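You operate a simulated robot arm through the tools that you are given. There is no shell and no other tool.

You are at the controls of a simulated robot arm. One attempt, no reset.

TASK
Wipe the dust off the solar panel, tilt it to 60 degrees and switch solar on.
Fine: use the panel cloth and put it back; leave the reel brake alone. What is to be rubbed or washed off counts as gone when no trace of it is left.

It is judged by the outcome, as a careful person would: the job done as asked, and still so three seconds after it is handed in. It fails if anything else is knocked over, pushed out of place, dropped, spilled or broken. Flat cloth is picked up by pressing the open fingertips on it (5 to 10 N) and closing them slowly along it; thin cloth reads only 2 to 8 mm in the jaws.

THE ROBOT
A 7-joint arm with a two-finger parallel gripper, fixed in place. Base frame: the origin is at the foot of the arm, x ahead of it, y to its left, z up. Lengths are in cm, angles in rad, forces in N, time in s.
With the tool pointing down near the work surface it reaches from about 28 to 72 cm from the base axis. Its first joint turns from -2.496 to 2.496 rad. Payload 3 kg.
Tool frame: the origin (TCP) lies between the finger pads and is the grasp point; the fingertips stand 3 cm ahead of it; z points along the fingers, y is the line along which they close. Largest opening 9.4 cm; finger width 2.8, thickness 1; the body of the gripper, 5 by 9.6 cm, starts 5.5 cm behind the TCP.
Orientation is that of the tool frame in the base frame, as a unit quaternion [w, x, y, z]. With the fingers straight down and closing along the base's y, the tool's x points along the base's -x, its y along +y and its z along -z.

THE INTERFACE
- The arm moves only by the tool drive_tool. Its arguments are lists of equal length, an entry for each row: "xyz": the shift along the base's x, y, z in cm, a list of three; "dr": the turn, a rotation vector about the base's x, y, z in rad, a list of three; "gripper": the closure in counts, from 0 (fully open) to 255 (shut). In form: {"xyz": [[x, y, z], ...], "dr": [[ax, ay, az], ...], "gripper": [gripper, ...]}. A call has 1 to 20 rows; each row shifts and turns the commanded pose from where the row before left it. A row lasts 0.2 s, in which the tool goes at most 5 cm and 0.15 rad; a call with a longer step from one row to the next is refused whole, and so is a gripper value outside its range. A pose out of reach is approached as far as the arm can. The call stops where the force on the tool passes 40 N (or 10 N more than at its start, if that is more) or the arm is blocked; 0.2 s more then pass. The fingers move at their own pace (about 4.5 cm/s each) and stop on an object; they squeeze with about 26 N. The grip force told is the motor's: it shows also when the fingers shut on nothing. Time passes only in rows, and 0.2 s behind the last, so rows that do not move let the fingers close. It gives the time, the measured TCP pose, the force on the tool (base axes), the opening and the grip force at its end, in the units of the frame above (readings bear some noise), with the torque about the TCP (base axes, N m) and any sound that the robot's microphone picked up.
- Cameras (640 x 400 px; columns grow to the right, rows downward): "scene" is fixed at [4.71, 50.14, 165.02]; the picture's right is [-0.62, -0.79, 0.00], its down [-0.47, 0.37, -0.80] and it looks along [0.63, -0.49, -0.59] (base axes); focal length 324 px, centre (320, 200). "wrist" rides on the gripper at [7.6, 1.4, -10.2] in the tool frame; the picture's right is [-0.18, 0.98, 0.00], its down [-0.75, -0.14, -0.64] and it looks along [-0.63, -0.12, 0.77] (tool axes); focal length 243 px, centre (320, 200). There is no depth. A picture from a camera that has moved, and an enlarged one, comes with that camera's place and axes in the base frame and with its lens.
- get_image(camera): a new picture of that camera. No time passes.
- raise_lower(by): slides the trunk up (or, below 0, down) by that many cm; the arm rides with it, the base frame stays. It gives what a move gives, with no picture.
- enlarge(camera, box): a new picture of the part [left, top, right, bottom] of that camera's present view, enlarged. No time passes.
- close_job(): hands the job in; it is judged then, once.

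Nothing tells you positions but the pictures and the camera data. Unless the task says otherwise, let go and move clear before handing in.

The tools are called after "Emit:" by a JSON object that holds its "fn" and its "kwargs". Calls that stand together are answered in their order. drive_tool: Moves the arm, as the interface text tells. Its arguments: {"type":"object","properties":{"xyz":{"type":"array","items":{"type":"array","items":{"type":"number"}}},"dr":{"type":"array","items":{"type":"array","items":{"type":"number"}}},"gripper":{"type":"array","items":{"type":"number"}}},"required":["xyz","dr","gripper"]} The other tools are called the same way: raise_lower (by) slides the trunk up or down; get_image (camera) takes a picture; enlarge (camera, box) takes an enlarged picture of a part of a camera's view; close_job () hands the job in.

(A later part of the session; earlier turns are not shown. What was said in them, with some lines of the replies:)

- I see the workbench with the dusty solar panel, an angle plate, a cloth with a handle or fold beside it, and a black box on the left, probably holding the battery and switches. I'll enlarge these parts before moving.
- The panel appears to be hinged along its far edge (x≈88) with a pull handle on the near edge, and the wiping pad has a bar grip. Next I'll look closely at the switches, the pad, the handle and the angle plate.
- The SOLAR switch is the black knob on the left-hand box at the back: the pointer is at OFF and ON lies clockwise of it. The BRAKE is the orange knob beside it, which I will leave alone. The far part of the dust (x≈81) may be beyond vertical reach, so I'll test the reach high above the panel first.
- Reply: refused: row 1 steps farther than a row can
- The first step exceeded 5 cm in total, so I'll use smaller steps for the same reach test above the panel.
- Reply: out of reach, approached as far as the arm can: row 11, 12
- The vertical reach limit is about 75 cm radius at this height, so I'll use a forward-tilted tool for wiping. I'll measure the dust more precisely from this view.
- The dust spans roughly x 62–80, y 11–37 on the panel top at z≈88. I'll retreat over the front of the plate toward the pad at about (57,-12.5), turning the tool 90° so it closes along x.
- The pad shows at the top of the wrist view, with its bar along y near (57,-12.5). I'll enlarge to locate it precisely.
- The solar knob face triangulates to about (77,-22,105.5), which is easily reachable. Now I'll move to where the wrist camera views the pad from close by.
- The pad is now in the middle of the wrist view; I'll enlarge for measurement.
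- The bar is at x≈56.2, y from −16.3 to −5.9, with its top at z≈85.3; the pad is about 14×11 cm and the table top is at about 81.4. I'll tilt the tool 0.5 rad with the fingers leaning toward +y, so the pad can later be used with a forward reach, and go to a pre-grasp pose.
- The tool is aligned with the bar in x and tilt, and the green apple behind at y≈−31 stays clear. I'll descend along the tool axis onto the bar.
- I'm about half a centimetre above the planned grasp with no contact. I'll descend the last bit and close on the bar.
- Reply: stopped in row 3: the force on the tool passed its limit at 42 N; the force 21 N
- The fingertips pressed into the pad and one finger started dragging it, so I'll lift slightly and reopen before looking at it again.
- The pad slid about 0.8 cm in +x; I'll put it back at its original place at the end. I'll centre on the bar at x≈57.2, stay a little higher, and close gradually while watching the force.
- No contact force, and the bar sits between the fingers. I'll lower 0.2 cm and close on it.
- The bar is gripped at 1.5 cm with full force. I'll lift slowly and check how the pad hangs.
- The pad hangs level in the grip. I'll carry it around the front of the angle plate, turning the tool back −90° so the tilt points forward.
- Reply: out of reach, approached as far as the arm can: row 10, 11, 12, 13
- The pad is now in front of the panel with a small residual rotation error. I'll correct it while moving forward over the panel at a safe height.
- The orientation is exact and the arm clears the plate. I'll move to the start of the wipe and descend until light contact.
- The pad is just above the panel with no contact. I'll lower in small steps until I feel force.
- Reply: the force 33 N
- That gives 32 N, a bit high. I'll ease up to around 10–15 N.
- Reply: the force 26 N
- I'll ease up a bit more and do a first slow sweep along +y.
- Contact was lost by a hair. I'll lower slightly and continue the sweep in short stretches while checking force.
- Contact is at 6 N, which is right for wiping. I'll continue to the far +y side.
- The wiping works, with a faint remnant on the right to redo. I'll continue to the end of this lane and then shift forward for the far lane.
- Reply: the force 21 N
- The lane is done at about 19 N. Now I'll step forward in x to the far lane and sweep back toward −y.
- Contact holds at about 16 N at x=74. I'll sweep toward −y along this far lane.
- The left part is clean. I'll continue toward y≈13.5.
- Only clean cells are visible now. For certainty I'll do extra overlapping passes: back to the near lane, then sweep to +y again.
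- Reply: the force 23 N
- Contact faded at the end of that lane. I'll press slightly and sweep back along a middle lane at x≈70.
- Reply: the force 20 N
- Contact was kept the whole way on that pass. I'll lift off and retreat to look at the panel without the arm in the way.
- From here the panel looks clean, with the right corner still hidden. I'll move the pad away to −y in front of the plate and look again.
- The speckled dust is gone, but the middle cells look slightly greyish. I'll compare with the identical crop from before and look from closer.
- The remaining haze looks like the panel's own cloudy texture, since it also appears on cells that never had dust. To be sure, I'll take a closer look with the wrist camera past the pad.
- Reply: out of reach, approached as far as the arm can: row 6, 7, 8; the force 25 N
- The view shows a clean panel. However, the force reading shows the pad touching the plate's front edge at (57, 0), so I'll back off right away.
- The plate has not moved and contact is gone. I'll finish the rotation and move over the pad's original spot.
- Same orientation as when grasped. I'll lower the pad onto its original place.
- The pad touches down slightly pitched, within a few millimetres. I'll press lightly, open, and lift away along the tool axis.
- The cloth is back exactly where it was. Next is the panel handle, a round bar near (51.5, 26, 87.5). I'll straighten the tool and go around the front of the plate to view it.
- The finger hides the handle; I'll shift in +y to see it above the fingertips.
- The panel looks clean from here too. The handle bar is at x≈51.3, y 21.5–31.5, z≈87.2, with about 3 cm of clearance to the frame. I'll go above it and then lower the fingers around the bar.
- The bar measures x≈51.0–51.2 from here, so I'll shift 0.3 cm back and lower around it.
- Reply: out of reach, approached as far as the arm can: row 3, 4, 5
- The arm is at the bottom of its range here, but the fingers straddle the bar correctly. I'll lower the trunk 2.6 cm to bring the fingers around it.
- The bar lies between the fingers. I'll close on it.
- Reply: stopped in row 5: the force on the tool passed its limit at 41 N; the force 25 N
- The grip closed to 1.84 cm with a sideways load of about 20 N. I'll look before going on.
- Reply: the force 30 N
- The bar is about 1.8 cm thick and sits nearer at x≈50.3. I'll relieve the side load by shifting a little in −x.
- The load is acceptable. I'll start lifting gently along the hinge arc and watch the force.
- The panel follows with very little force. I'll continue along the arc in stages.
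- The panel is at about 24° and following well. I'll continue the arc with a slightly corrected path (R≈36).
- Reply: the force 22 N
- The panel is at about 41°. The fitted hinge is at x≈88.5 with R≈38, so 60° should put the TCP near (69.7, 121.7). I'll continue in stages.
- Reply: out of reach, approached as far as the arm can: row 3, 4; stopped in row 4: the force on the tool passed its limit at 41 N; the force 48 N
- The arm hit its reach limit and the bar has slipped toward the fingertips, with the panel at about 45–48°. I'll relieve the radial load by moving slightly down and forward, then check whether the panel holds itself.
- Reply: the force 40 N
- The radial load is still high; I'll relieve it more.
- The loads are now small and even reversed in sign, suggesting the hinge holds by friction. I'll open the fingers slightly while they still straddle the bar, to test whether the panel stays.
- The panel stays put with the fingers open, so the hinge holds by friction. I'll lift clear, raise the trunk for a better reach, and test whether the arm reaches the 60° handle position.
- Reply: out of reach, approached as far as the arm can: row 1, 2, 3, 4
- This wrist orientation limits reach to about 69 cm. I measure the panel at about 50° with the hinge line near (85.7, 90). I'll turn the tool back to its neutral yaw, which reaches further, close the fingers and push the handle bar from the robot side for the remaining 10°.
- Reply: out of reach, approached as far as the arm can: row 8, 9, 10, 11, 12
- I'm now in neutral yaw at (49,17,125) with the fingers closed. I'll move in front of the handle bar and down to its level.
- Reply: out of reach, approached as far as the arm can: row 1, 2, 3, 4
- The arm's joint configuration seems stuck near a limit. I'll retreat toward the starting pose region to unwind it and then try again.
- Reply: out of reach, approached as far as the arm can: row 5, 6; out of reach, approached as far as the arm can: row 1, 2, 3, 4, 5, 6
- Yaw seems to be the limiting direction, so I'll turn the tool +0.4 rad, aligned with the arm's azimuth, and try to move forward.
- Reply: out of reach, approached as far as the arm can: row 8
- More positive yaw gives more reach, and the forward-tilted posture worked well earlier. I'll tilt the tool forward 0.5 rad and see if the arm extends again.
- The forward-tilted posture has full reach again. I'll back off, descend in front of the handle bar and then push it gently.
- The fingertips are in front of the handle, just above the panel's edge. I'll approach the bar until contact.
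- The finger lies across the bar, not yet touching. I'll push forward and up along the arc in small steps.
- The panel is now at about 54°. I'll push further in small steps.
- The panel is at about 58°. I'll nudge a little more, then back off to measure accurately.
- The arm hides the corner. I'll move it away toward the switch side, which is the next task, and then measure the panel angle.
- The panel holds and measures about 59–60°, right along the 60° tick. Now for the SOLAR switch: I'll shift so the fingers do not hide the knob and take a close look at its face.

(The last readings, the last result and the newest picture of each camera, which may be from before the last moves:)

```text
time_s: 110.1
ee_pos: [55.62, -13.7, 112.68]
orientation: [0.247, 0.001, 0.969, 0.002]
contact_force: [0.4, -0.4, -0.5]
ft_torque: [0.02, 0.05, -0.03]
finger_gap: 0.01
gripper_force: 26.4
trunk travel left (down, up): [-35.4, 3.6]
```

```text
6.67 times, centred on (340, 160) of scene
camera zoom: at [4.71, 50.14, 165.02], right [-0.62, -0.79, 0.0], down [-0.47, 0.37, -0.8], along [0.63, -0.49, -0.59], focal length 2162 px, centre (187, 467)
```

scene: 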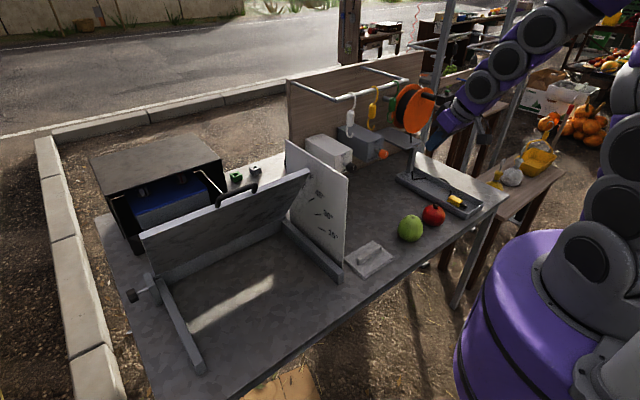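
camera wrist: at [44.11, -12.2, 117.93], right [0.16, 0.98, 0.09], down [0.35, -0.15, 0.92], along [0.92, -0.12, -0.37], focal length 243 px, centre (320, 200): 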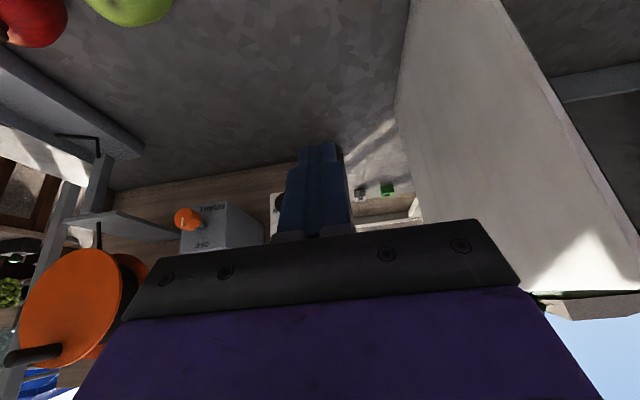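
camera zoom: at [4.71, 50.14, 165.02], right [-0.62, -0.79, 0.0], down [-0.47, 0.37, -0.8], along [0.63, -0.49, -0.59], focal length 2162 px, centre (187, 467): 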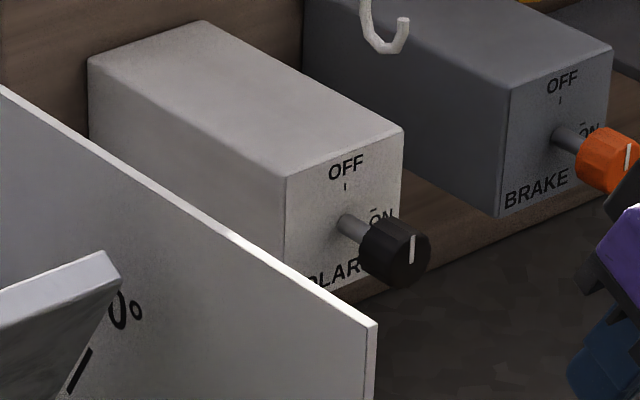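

The ON mark is a quarter turn clockwise from OFF, toward −y. I'll bring the tool to horizontal, pointing +x, in front of the black SOLAR knob.

Emit:
{"fn": "drive_tool", "kwargs": {"xyz": [[0.5, -1, 0], [0.5, -1, 0], [0.5, -1, 0], [0.5, -1, 0], [0.5, -1, -1], [0.5, -1, -1], [0.5, -1, -1], [0.5, -1, -1], [0, 0, -1], [0, 0, 0]], "dr": [[0, -0.134, 0], [0, -0.134, 0], [0, -0.134, 0], [0, -0.134, 0], [0, -0.134, 0], [0, -0.134, 0], [0, -0.134, 0], [0, -0.133, 0], [0, 0, 0], [0, 0, 0]], "gripper": [255, 255, 255, 255, 200, 120, 60, 30, 30, 30]}}

Emit:
{"fn": "get_image", "kwargs": {"camera": "wrist"}}

Emit:
{"fn": "get_image", "kwargs": {"camera": "scene"}}

```text
time_s: 112.3
ee_pos: [59.75, -21.75, 107.77]
orientation: [0.707, -0.001, 0.707, 0.003]
contact_force: [0.2, -0.4, 0.1]
ft_torque: [0.02, 0.0, -0.01]
finger_gap: 8.3
gripper_force: 0.0
trunk travel left (down, up): [-35.4, 3.6]
```

```text
taken
camera wrist: at [49.44, -20.26, 100.01], right [0.0, 0.98, 0.19], down [-0.64, -0.15, 0.75], along [0.77, -0.12, 0.63], focal length 243 px, centre (320, 200)
```

wrist: 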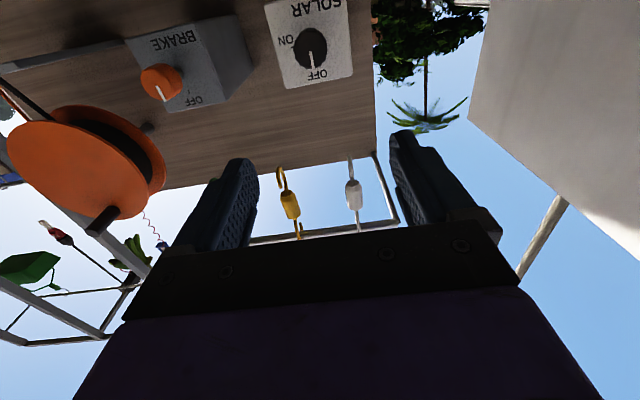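

```text
taken
```

scene: 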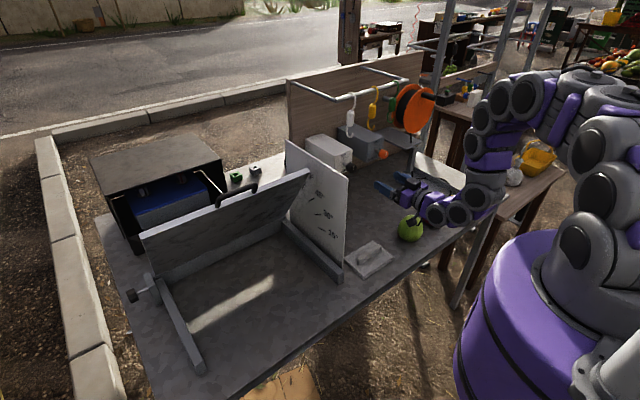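

The tool is horizontal and I see both knobs clearly in the (inverted) wrist view: SOLAR at OFF and BRAKE well to the side. I'll enlarge to measure the knob.

Emit:
{"fn": "enlarge", "kwargs": {"camera": "wrist", "box": [240, 0, 380, 100]}}

Emit:
{"fn": "enlarge", "kwargs": {"camera": "scene", "box": [300, 120, 460, 240]}}

```text
4.00 times, centred on (310, 50) of wrist
camera zoom: at [49.44, -20.26, 100.01], right [0.0, 0.98, 0.19], down [-0.64, -0.15, 0.75], along [0.77, -0.12, 0.63], focal length 970 px, centre (360, 800)
```

zoom: 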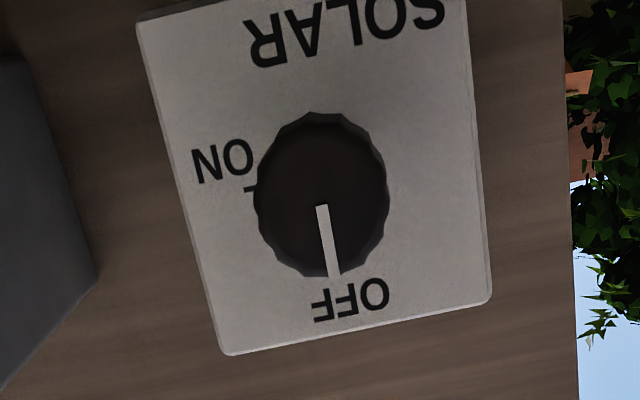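

```text
3.33 times, centred on (380, 180) of scene
camera zoom: at [4.71, 50.14, 165.02], right [-0.62, -0.79, 0.0], down [-0.47, 0.37, -0.8], along [0.63, -0.49, -0.59], focal length 1081 px, centre (120, 267)
```

zoom: 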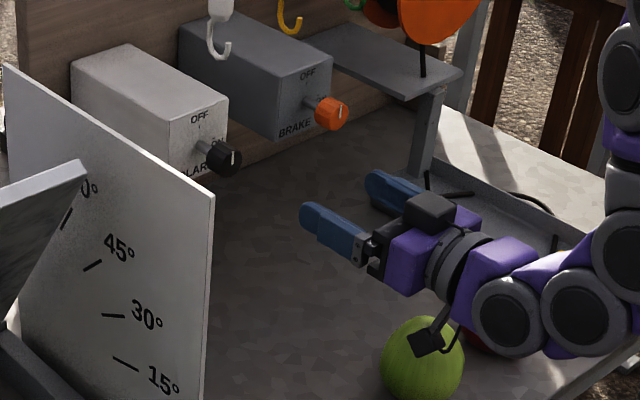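

The knob face centre is at about (77.5, −21.8, 104), 3.3 cm in diameter. Before gripping, I'll test in free space that the wrist can roll ±45°.

Emit:
{"fn": "drive_tool", "kwargs": {"xyz": [[0, 0, 0], [0, 0, 0], [0, 0, 0], [0, 0, 0], [0, 0, 0], [0, 0, 0], [0, 0, 0]], "dr": [[0.14, 0, 0], [0.14, 0, 0], [0.14, 0, 0], [0.14, 0, 0], [0.14, 0, 0], [0.1, 0, 0], [0, 0, 0]], "gripper": [90, 90, 90, 90, 90, 90, 90]}}

Emit:
{"fn": "drive_tool", "kwargs": {"xyz": [[0, 0, 0], [0, 0, 0], [0, 0, 0], [0, 0, 0], [0, 0, 0], [0, 0, 0], [0, 0, 0], [0, 0, 0], [0, 0, 0], [0, 0, 0], [0, 0, 0], [0, 0, 0]], "dr": [[-0.145, 0, 0], [-0.145, 0, 0], [-0.145, 0, 0], [-0.145, 0, 0], [-0.145, 0, 0], [-0.145, 0, 0], [-0.145, 0, 0], [-0.145, 0, 0], [-0.145, 0, 0], [-0.145, 0, 0], [-0.15, 0, 0], [0, 0, 0]], "gripper": [90, 90, 90, 90, 90, 90, 90, 90, 90, 90, 90, 90]}}

Emit:
{"fn": "get_image", "kwargs": {"camera": "wrist"}}

Emit:
{"fn": "get_image", "kwargs": {"camera": "scene"}}

```text
time_s: 113.9
ee_pos: [59.67, -21.69, 107.84]
orientation: [0.651, 0.276, 0.65, 0.277]
contact_force: [0.4, 0.5, -0.3]
ft_torque: [-0.01, 0.0, -0.02]
finger_gap: 6.08
gripper_force: 0.2
trunk travel left (down, up): [-35.4, 3.6]
```

```text
time_s: 116.5
ee_pos: [59.61, -21.71, 107.75]
orientation: [0.651, -0.276, 0.652, -0.274]
contact_force: [-0.1, 0.2, -0.2]
ft_torque: [-0.01, 0.0, 0.0]
finger_gap: 6.08
gripper_force: 0.0
trunk travel left (down, up): [-35.4, 3.6]
```

```text
taken
camera wrist: at [49.47, -26.14, 101.33], right [0.0, 0.82, -0.58], down [-0.64, 0.44, 0.63], along [0.77, 0.37, 0.52], focal length 243 px, centre (320, 200)
```

wrist: 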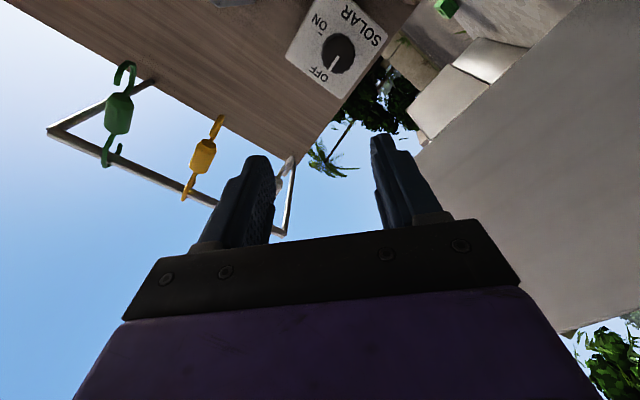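

```text
taken
```

scene: 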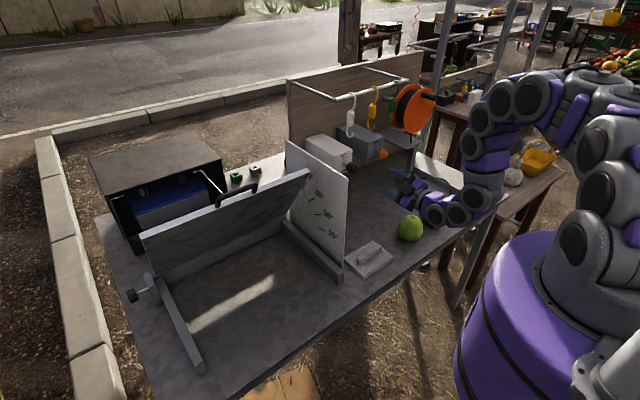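

Both rolls work without drift. I'll approach the knob at the −45° roll, first to a stand-off.

Emit:
{"fn": "drive_tool", "kwargs": {"xyz": [[2.5, -0.1, -1], [2.5, -0.1, -1], [2.5, 0, -1], [2.5, 0, -0.95], [0, 0, 0]], "dr": [[0, 0, 0], [0, 0, 0], [0, 0, 0], [0, 0, 0], [0, 0, 0]], "gripper": [90, 90, 90, 90, 90]}}

Emit:
{"fn": "get_image", "kwargs": {"camera": "wrist"}}

Emit:
{"fn": "enlarge", "kwargs": {"camera": "scene", "box": [300, 120, 420, 210]}}

```text
time_s: 117.7
ee_pos: [69.55, -21.86, 104.0]
orientation: [0.651, -0.276, 0.652, -0.273]
contact_force: [-0.4, 0.9, -0.4]
ft_torque: [0.0, -0.02, 0.0]
finger_gap: 6.06
gripper_force: 0.0
trunk travel left (down, up): [-35.4, 3.6]
```

```text
taken
camera wrist: at [59.43, -26.33, 97.49], right [0.0, 0.82, -0.57], down [-0.64, 0.44, 0.63], along [0.77, 0.37, 0.52], focal length 243 px, centre (320, 200)
```

wrist: 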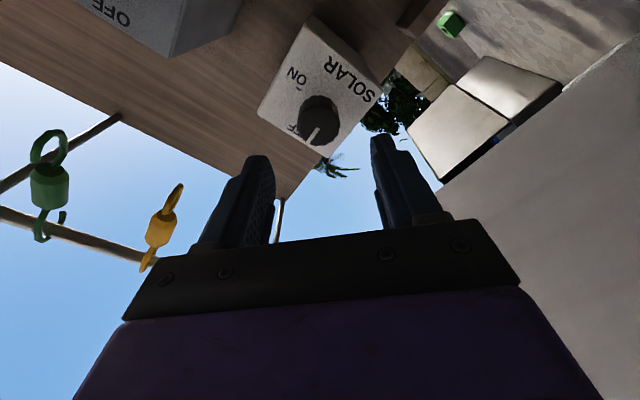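

```text
4.44 times, centred on (360, 165) of scene
camera zoom: at [4.71, 50.14, 165.02], right [-0.62, -0.79, 0.0], down [-0.47, 0.37, -0.8], along [0.63, -0.49, -0.59], focal length 1441 px, centre (142, 356)
```

zoom: 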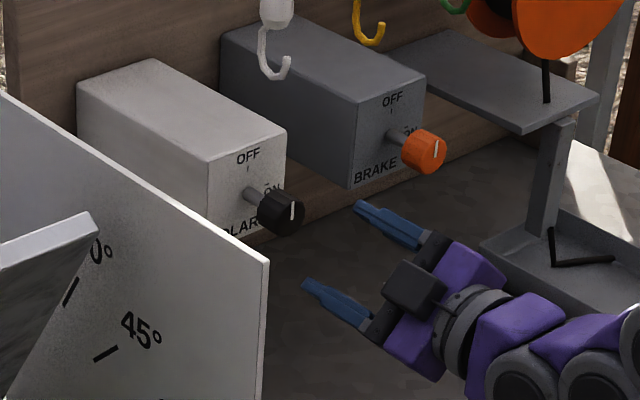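

The knob is centred between the fingers to within a few millimetres. I'll advance until the fingertips reach the knob face and check.

Emit:
{"fn": "drive_tool", "kwargs": {"xyz": [[1.5, -0.1, 0], [1.5, -0.1, 0], [1.3, 0, 0], [0, 0, 0]], "dr": [[0, 0, 0], [0, 0, 0], [0, 0, 0], [0, 0, 0]], "gripper": [100, 100, 100, 100]}}

Emit:
{"fn": "get_image", "kwargs": {"camera": "wrist"}}

Emit:
{"fn": "enlarge", "kwargs": {"camera": "scene", "box": [310, 130, 400, 200]}}

```text
time_s: 118.7
ee_pos: [73.99, -22.15, 103.73]
orientation: [0.651, -0.276, 0.653, -0.272]
contact_force: [0.5, -0.3, -0.2]
ft_torque: [0.02, 0.04, 0.01]
finger_gap: 5.69
gripper_force: 0.0
trunk travel left (down, up): [-35.4, 3.6]
```

```text
taken
camera wrist: at [63.77, -26.53, 97.35], right [0.0, 0.82, -0.57], down [-0.64, 0.44, 0.63], along [0.77, 0.37, 0.52], focal length 243 px, centre (320, 200)
```

wrist: 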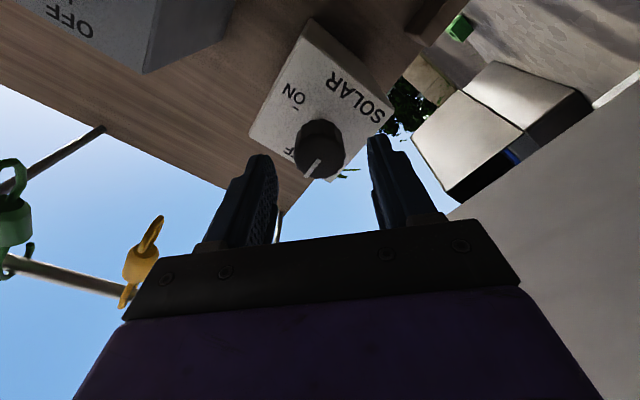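

```text
5.71 times, centred on (355, 165) of scene
camera zoom: at [4.71, 50.14, 165.02], right [-0.62, -0.79, 0.0], down [-0.47, 0.37, -0.8], along [0.63, -0.49, -0.59], focal length 1853 px, centre (120, 400)
```

zoom: 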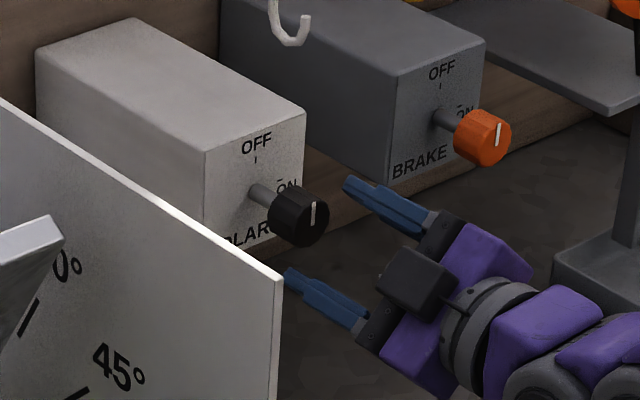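

The knob is centred between the fingertips. I'll advance 2 cm and close.

Emit:
{"fn": "drive_tool", "kwargs": {"xyz": [[0.8, 0, 0], [0.8, 0, 0], [0.5, 0, 0], [0, 0, 0], [0, 0, 0], [0, 0, 0], [0, 0, 0], [0, 0, 0]], "dr": [[0, 0, 0], [0, 0, 0], [0, 0, 0], [0, 0, 0], [0, 0, 0], [0, 0, 0], [0, 0, 0], [0, 0, 0]], "gripper": [100, 100, 100, 130, 150, 165, 165, 165]}}

Emit:
{"fn": "get_image", "kwargs": {"camera": "wrist"}}

Emit:
{"fn": "enlarge", "kwargs": {"camera": "scene", "box": [310, 130, 400, 200]}}

```text
time_s: 120.5
ee_pos: [76.12, -22.12, 103.73]
orientation: [0.651, -0.276, 0.652, -0.274]
contact_force: [0.1, -1.0, 1.9]
ft_torque: [-0.01, -0.09, -0.05]
finger_gap: 3.5
gripper_force: 1.5
trunk travel left (down, up): [-35.4, 3.6]
```

```text
taken
camera wrist: at [65.91, -26.55, 97.31], right [0.0, 0.82, -0.57], down [-0.64, 0.44, 0.63], along [0.77, 0.37, 0.52], focal length 243 px, centre (320, 200)
```

wrist: 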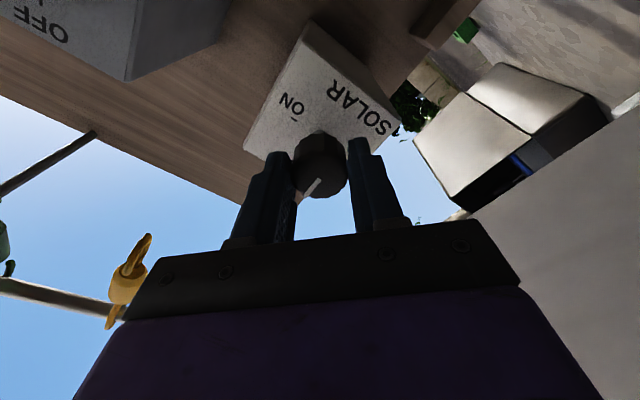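

```text
5.71 times, centred on (355, 165) of scene
camera zoom: at [4.71, 50.14, 165.02], right [-0.62, -0.79, 0.0], down [-0.47, 0.37, -0.8], along [0.63, -0.49, -0.59], focal length 1853 px, centre (120, 400)
```

zoom: 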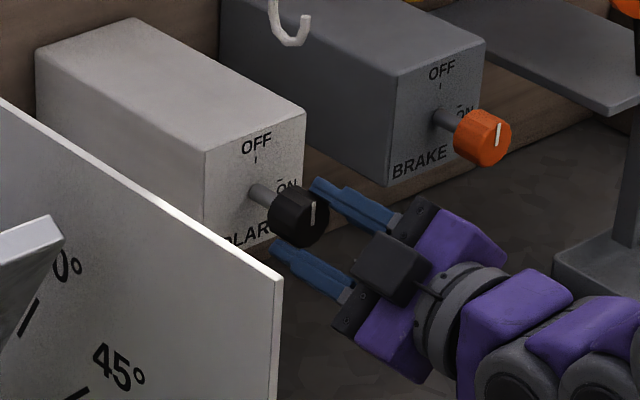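

The fingers are around the knob and just touching it. I'll close fully.

Emit:
{"fn": "drive_tool", "kwargs": {"xyz": [[0, 0, 0], [0, 0, 0], [0, 0, 0]], "dr": [[0, 0, 0], [0, 0, 0], [0, 0, 0]], "gripper": [200, 255, 255]}}

```text
time_s: 121.3
ee_pos: [76.1, -22.27, 103.65]
orientation: [0.651, -0.276, 0.652, -0.273]
contact_force: [1.9, -4.4, 6.8]
ft_torque: [0.03, -0.14, -0.28]
finger_gap: 3.28
gripper_force: 44.9
trunk travel left (down, up): [-35.4, 3.6]
```

A firm, nearly balanced grip on the knob (3.28 cm). I'll turn it gently clockwise and check the response.

Emit:
{"fn": "drive_tool", "kwargs": {"xyz": [[0, 0, 0], [0, 0, 0], [0, 0, 0], [0, 0, 0], [0, 0, 0]], "dr": [[0.08, 0, 0], [0.1, 0, 0], [0.1, 0, 0], [0.1, 0, 0], [0, 0, 0]], "gripper": [255, 255, 255, 255, 255]}}

Emit:
{"fn": "get_image", "kwargs": {"camera": "wrist"}}

Emit:
{"fn": "enlarge", "kwargs": {"camera": "scene", "box": [310, 130, 400, 200]}}

```text
time_s: 122.5
ee_pos: [75.98, -22.09, 103.66]
orientation: [0.691, -0.147, 0.692, -0.144]
contact_force: [0.4, -0.5, 4.2]
ft_torque: [0.05, -0.55, 0.28]
finger_gap: 3.31
gripper_force: 45.0
trunk travel left (down, up): [-35.4, 3.6]
```

```text
taken
camera wrist: at [65.9, -23.85, 96.1], right [0.0, 0.97, -0.23], down [-0.64, 0.17, 0.75], along [0.77, 0.15, 0.62], focal length 243 px, centre (320, 200)
```

wrist: 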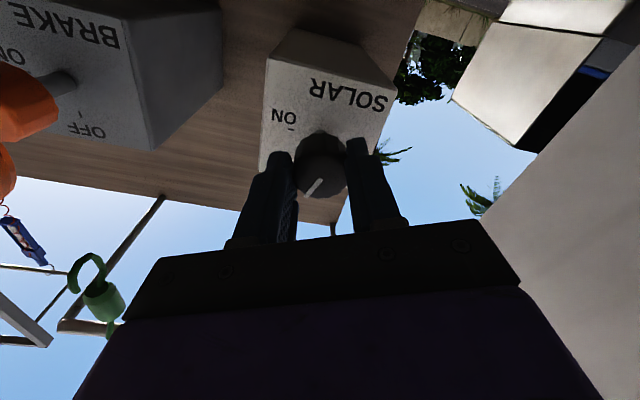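

```text
5.71 times, centred on (355, 165) of scene
camera zoom: at [4.71, 50.14, 165.02], right [-0.62, -0.79, 0.0], down [-0.47, 0.37, -0.8], along [0.63, -0.49, -0.59], focal length 1853 px, centre (120, 400)
```

zoom: 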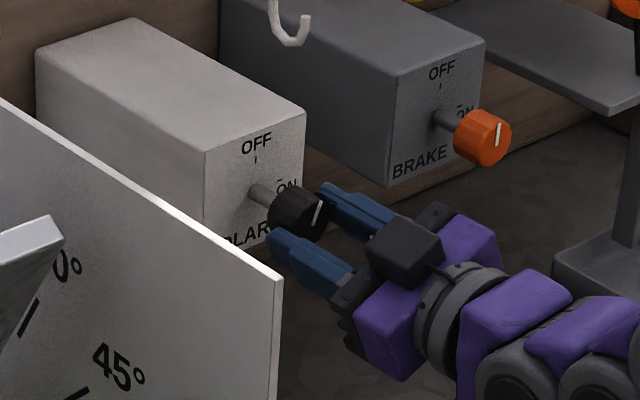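

The knob turns with the gripper. I'll continue the rotation.

Emit:
{"fn": "drive_tool", "kwargs": {"xyz": [[0, 0, 0], [0, 0, 0], [0, 0, 0], [0, 0, 0], [0, 0, 0], [0, 0, 0], [0, 0, 0]], "dr": [[0.1, 0, 0], [0.1, 0, 0], [0.1, 0, 0], [0.1, 0, 0], [0.1, 0, 0], [0.1, 0, 0], [0, 0, 0]], "gripper": [255, 255, 255, 255, 255, 255, 255]}}

Emit:
{"fn": "get_image", "kwargs": {"camera": "wrist"}}

```text
time_s: 124.1
ee_pos: [76.06, -21.93, 103.68]
orientation: [0.703, 0.063, 0.705, 0.067]
contact_force: [-2.6, 4.8, -4.0]
ft_torque: [0.02, 0.42, 0.24]
finger_gap: 3.27
gripper_force: 45.2
trunk travel left (down, up): [-35.4, 3.6]
```

```text
taken
camera wrist: at [65.89, -19.08, 96.38], right [0.0, 0.93, 0.36], down [-0.64, -0.28, 0.72], along [0.77, -0.23, 0.6], focal length 243 px, centre (320, 200)
```

wrist: 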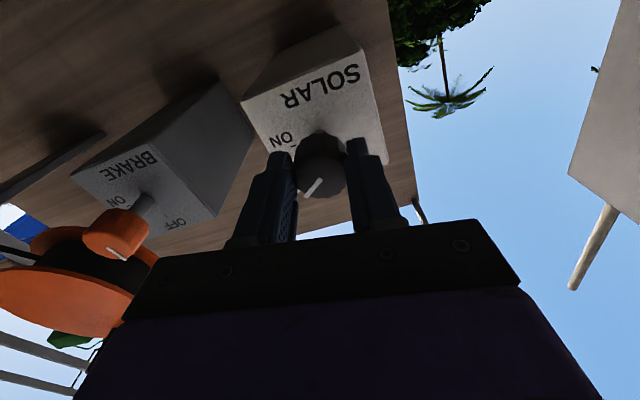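

About 56° turned. I'll continue toward 90°.

Emit:
{"fn": "drive_tool", "kwargs": {"xyz": [[0, 0, 0], [0, 0, 0], [0, 0, 0], [0, 0, 0], [0, 0, 0], [0, 0, 0]], "dr": [[0.1, 0, 0], [0.1, 0, 0], [0.1, 0, 0], [0.1, 0, 0], [0.1, 0, 0], [0, 0, 0]], "gripper": [255, 255, 255, 255, 255, 255]}}

Emit:
{"fn": "get_image", "kwargs": {"camera": "wrist"}}

Emit:
{"fn": "enlarge", "kwargs": {"camera": "scene", "box": [310, 130, 400, 200]}}

```text
time_s: 125.5
ee_pos: [76.05, -21.86, 103.71]
orientation: [0.666, 0.235, 0.667, 0.238]
contact_force: [-3.9, 10.6, -5.5]
ft_torque: [0.02, 0.17, 0.63]
finger_gap: 3.3
gripper_force: 44.8
trunk travel left (down, up): [-35.4, 3.6]
```

```text
taken
camera wrist: at [65.89, -15.82, 98.65], right [0.0, 0.65, 0.76], down [-0.64, -0.59, 0.5], along [0.77, -0.49, 0.42], focal length 243 px, centre (320, 200)
```

wrist: 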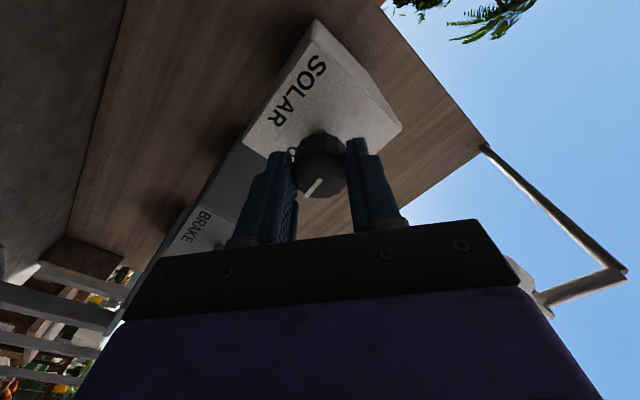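

```text
5.71 times, centred on (355, 165) of scene
camera zoom: at [4.71, 50.14, 165.02], right [-0.62, -0.79, 0.0], down [-0.47, 0.37, -0.8], along [0.63, -0.49, -0.59], focal length 1853 px, centre (120, 400)
```

zoom: 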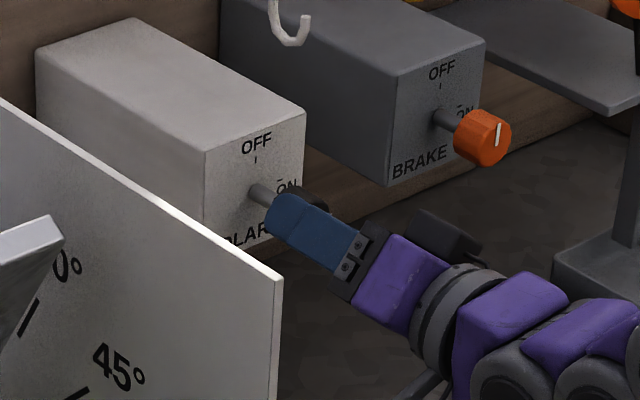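

Total rotation is about 85°. A final 0.1 rad brings it to 90°.

Emit:
{"fn": "drive_tool", "kwargs": {"xyz": [[0, 0, 0], [0, 0, 0], [0, 0, 0]], "dr": [[0.06, 0, 0], [0.04, 0, 0], [0, 0, 0]], "gripper": [255, 255, 255]}}

Emit:
{"fn": "enlarge", "kwargs": {"camera": "wrist", "box": [220, 0, 420, 220]}}

```text
time_s: 126.3
ee_pos: [76.05, -21.73, 103.73]
orientation: [0.654, 0.268, 0.654, 0.27]
contact_force: [0.2, 13.2, -3.1]
ft_torque: [-0.24, 0.4, 0.86]
finger_gap: 3.3
gripper_force: 45.3
trunk travel left (down, up): [-35.4, 3.6]
```

```text
1.82 times, centred on (320, 110) of wrist
camera zoom: at [65.9, -15.33, 99.25], right [0.0, 0.57, 0.82], down [-0.64, -0.63, 0.44], along [0.77, -0.53, 0.37], focal length 441 px, centre (320, 364)
```

zoom: 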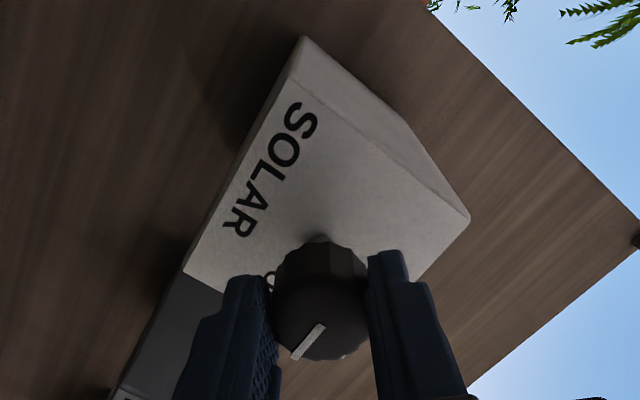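

The rotation reached 90° and a stop is felt. I'll open the fingers and back away to inspect.

Emit:
{"fn": "drive_tool", "kwargs": {"xyz": [[0, -0.1, 0], [0, 0, 0], [0, 0, 0], [-1.5, 0, 0], [-2, 0, 0], [-3, 0, 0], [-3, 0, 0], [-3, 0, 0], [0, 0, 0]], "dr": [[0, 0, 0], [0, 0, 0], [0, 0, 0], [0, 0, 0], [0, 0, 0], [0, 0, 0], [0, 0, 0], [0, 0, 0], [0, 0, 0]], "gripper": [200, 140, 100, 90, 90, 90, 90, 90, 90]}}

Emit:
{"fn": "get_image", "kwargs": {"camera": "wrist"}}

Emit:
{"fn": "enlarge", "kwargs": {"camera": "scene", "box": [310, 130, 400, 200]}}

Emit:
{"fn": "get_image", "kwargs": {"camera": "scene"}}

```text
time_s: 128.3
ee_pos: [63.62, -22.14, 103.72]
orientation: [0.654, 0.269, 0.653, 0.27]
contact_force: [0.8, -0.9, 0.5]
ft_torque: [0.0, 0.03, -0.01]
finger_gap: 6.1
gripper_force: 0.1
trunk travel left (down, up): [-35.4, 3.6]
```

```text
taken
camera wrist: at [53.5, -15.71, 99.22], right [0.0, 0.57, 0.82], down [-0.64, -0.63, 0.43], along [0.77, -0.53, 0.37], focal length 243 px, centre (320, 200)
```

wrist: 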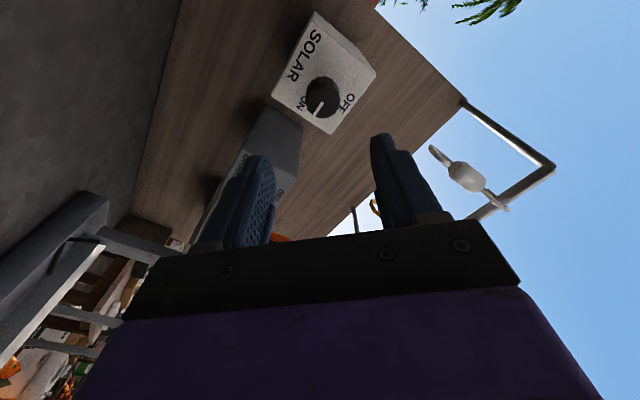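

```text
5.71 times, centred on (355, 165) of scene
camera zoom: at [4.71, 50.14, 165.02], right [-0.62, -0.79, 0.0], down [-0.47, 0.37, -0.8], along [0.63, -0.49, -0.59], focal length 1853 px, centre (120, 400)
```

zoom: 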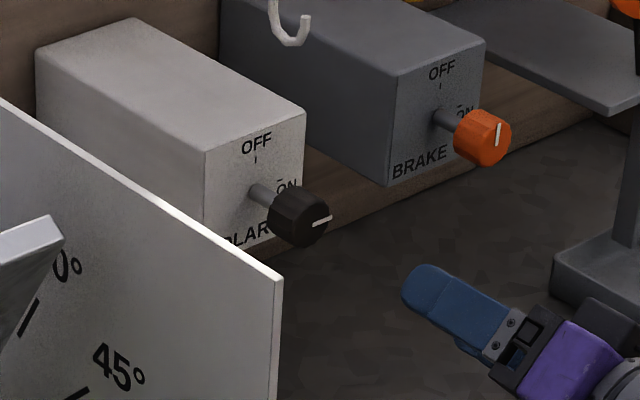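

```text
taken
```

scene: 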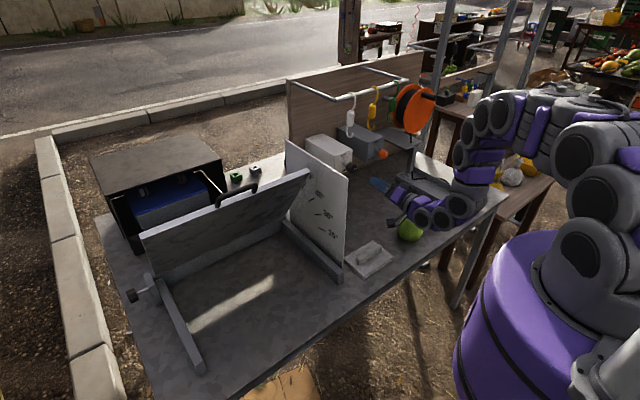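

The pointer now points toward ON and the brake knob is unchanged. I'll verify the pointer closely.

Emit:
{"fn": "enlarge", "kwargs": {"camera": "wrist", "box": [260, 10, 390, 140]}}

Emit:
{"fn": "enlarge", "kwargs": {"camera": "scene", "box": [230, 150, 350, 250]}}

```text
3.08 times, centred on (325, 75) of wrist
camera zoom: at [53.5, -15.71, 99.22], right [0.0, 0.57, 0.82], down [-0.64, -0.63, 0.43], along [0.77, -0.53, 0.37], focal length 746 px, centre (305, 585)
```

zoom: 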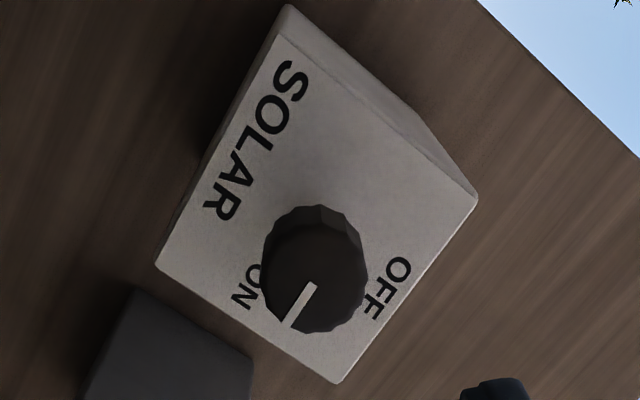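

```text
4.00 times, centred on (290, 200) of scene
camera zoom: at [4.71, 50.14, 165.02], right [-0.62, -0.79, 0.0], down [-0.47, 0.37, -0.8], along [0.63, -0.49, -0.59], focal length 1297 px, centre (440, 200)
```

zoom: 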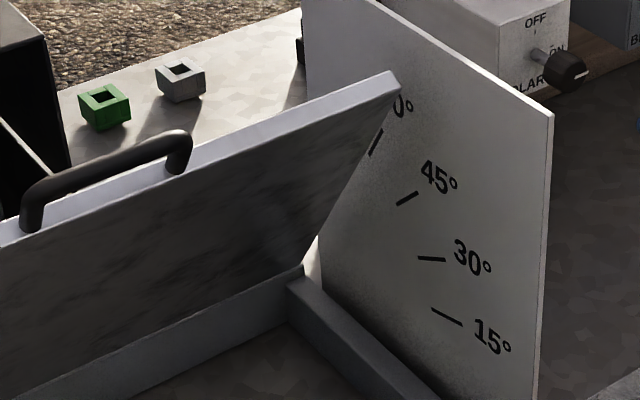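

The pointer is aligned with ON, and correcting for parallax the panel's mid-plane falls right on the 60° tick. I'll move the arm clear and take a final look.

Emit:
{"fn": "drive_tool", "kwargs": {"xyz": [[-2, 0, 2], [-2, 0, 3], [-2, 0, 3], [-2, 0, 3], [-1, 0, 3], [0, 0, 2], [0, 0, 0], [0, 0, 0]], "dr": [[0, 0, 0], [0, 0, 0], [0, 0, 0], [0, 0, 0], [0, 0, 0], [0, 0, 0], [0, 0, 0], [0, 0, 0]], "gripper": [90, 90, 90, 90, 90, 90, 90, 90]}}

Emit:
{"fn": "get_image", "kwargs": {"camera": "scene"}}

Emit:
{"fn": "enlarge", "kwargs": {"camera": "scene", "box": [280, 100, 520, 290]}}

```text
time_s: 130.1
ee_pos: [54.55, -22.27, 119.74]
orientation: [0.654, 0.269, 0.653, 0.271]
contact_force: [0.2, -0.1, 1.1]
ft_torque: [0.01, -0.05, -0.01]
finger_gap: 6.09
gripper_force: 0.1
trunk travel left (down, up): [-35.4, 3.6]
```

```text
taken
```

scene: 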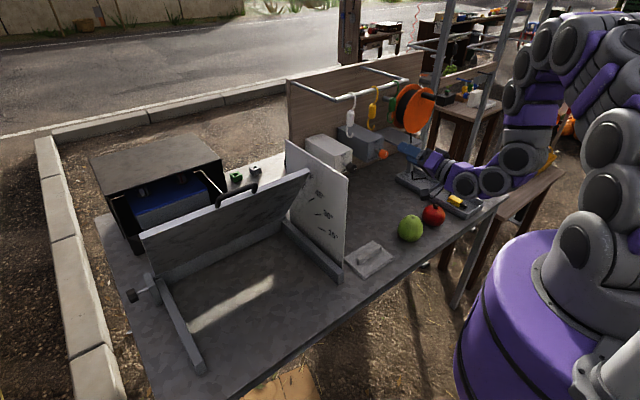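

```text
2.11 times, centred on (400, 195) of scene
camera zoom: at [4.71, 50.14, 165.02], right [-0.62, -0.79, 0.0], down [-0.47, 0.37, -0.8], along [0.63, -0.49, -0.59], focal length 683 px, centre (152, 210)
```

zoom: 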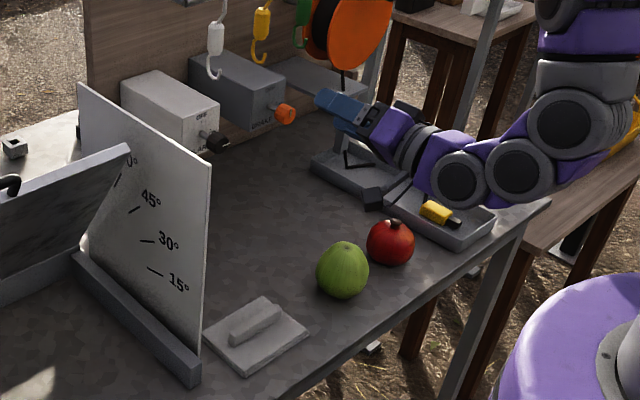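

The panel is clean and stands at the 60° mark, SOLAR is on, the brake knob is unchanged, and the cloth is back in its place. Nothing else has moved and the arm is clear, so I'm handing the job in.

Emit:
{"fn": "close_job", "kwargs": {}}

```text
The job is handed in.
```

The job is done and handed in, but no verdict has come back yet. This is how things stood in the last pictures:

- **Panel dust:** I went over the panel in several overlapping passes with the panel cloth. No specks are visible. A faint cloudy tint remains across the cells, including ones that never had dust, so I took it to be the panel's own surface.
- **Panel angle:** it stands at the 60° mark. My measurements from the pictures ranged from about 59° to 60°. It stayed there for over 20 seconds after I let go of it.
- **Solar switch:** the pointer is turned a full quarter turn from OFF to ON.
- **Cloth:** it is back in its original spot. My first try at gripping it slid it about 0.8 cm, and I corrected that when putting it back.
- **Reel brake:** I did not touch it.

While I was carrying the cloth, it pressed against the front edge of the angle plate with about 25 N. I backed off, and the plate had not moved in the pictures. Nothing else was knocked or shifted, and the arm was clear of everything at hand-in.
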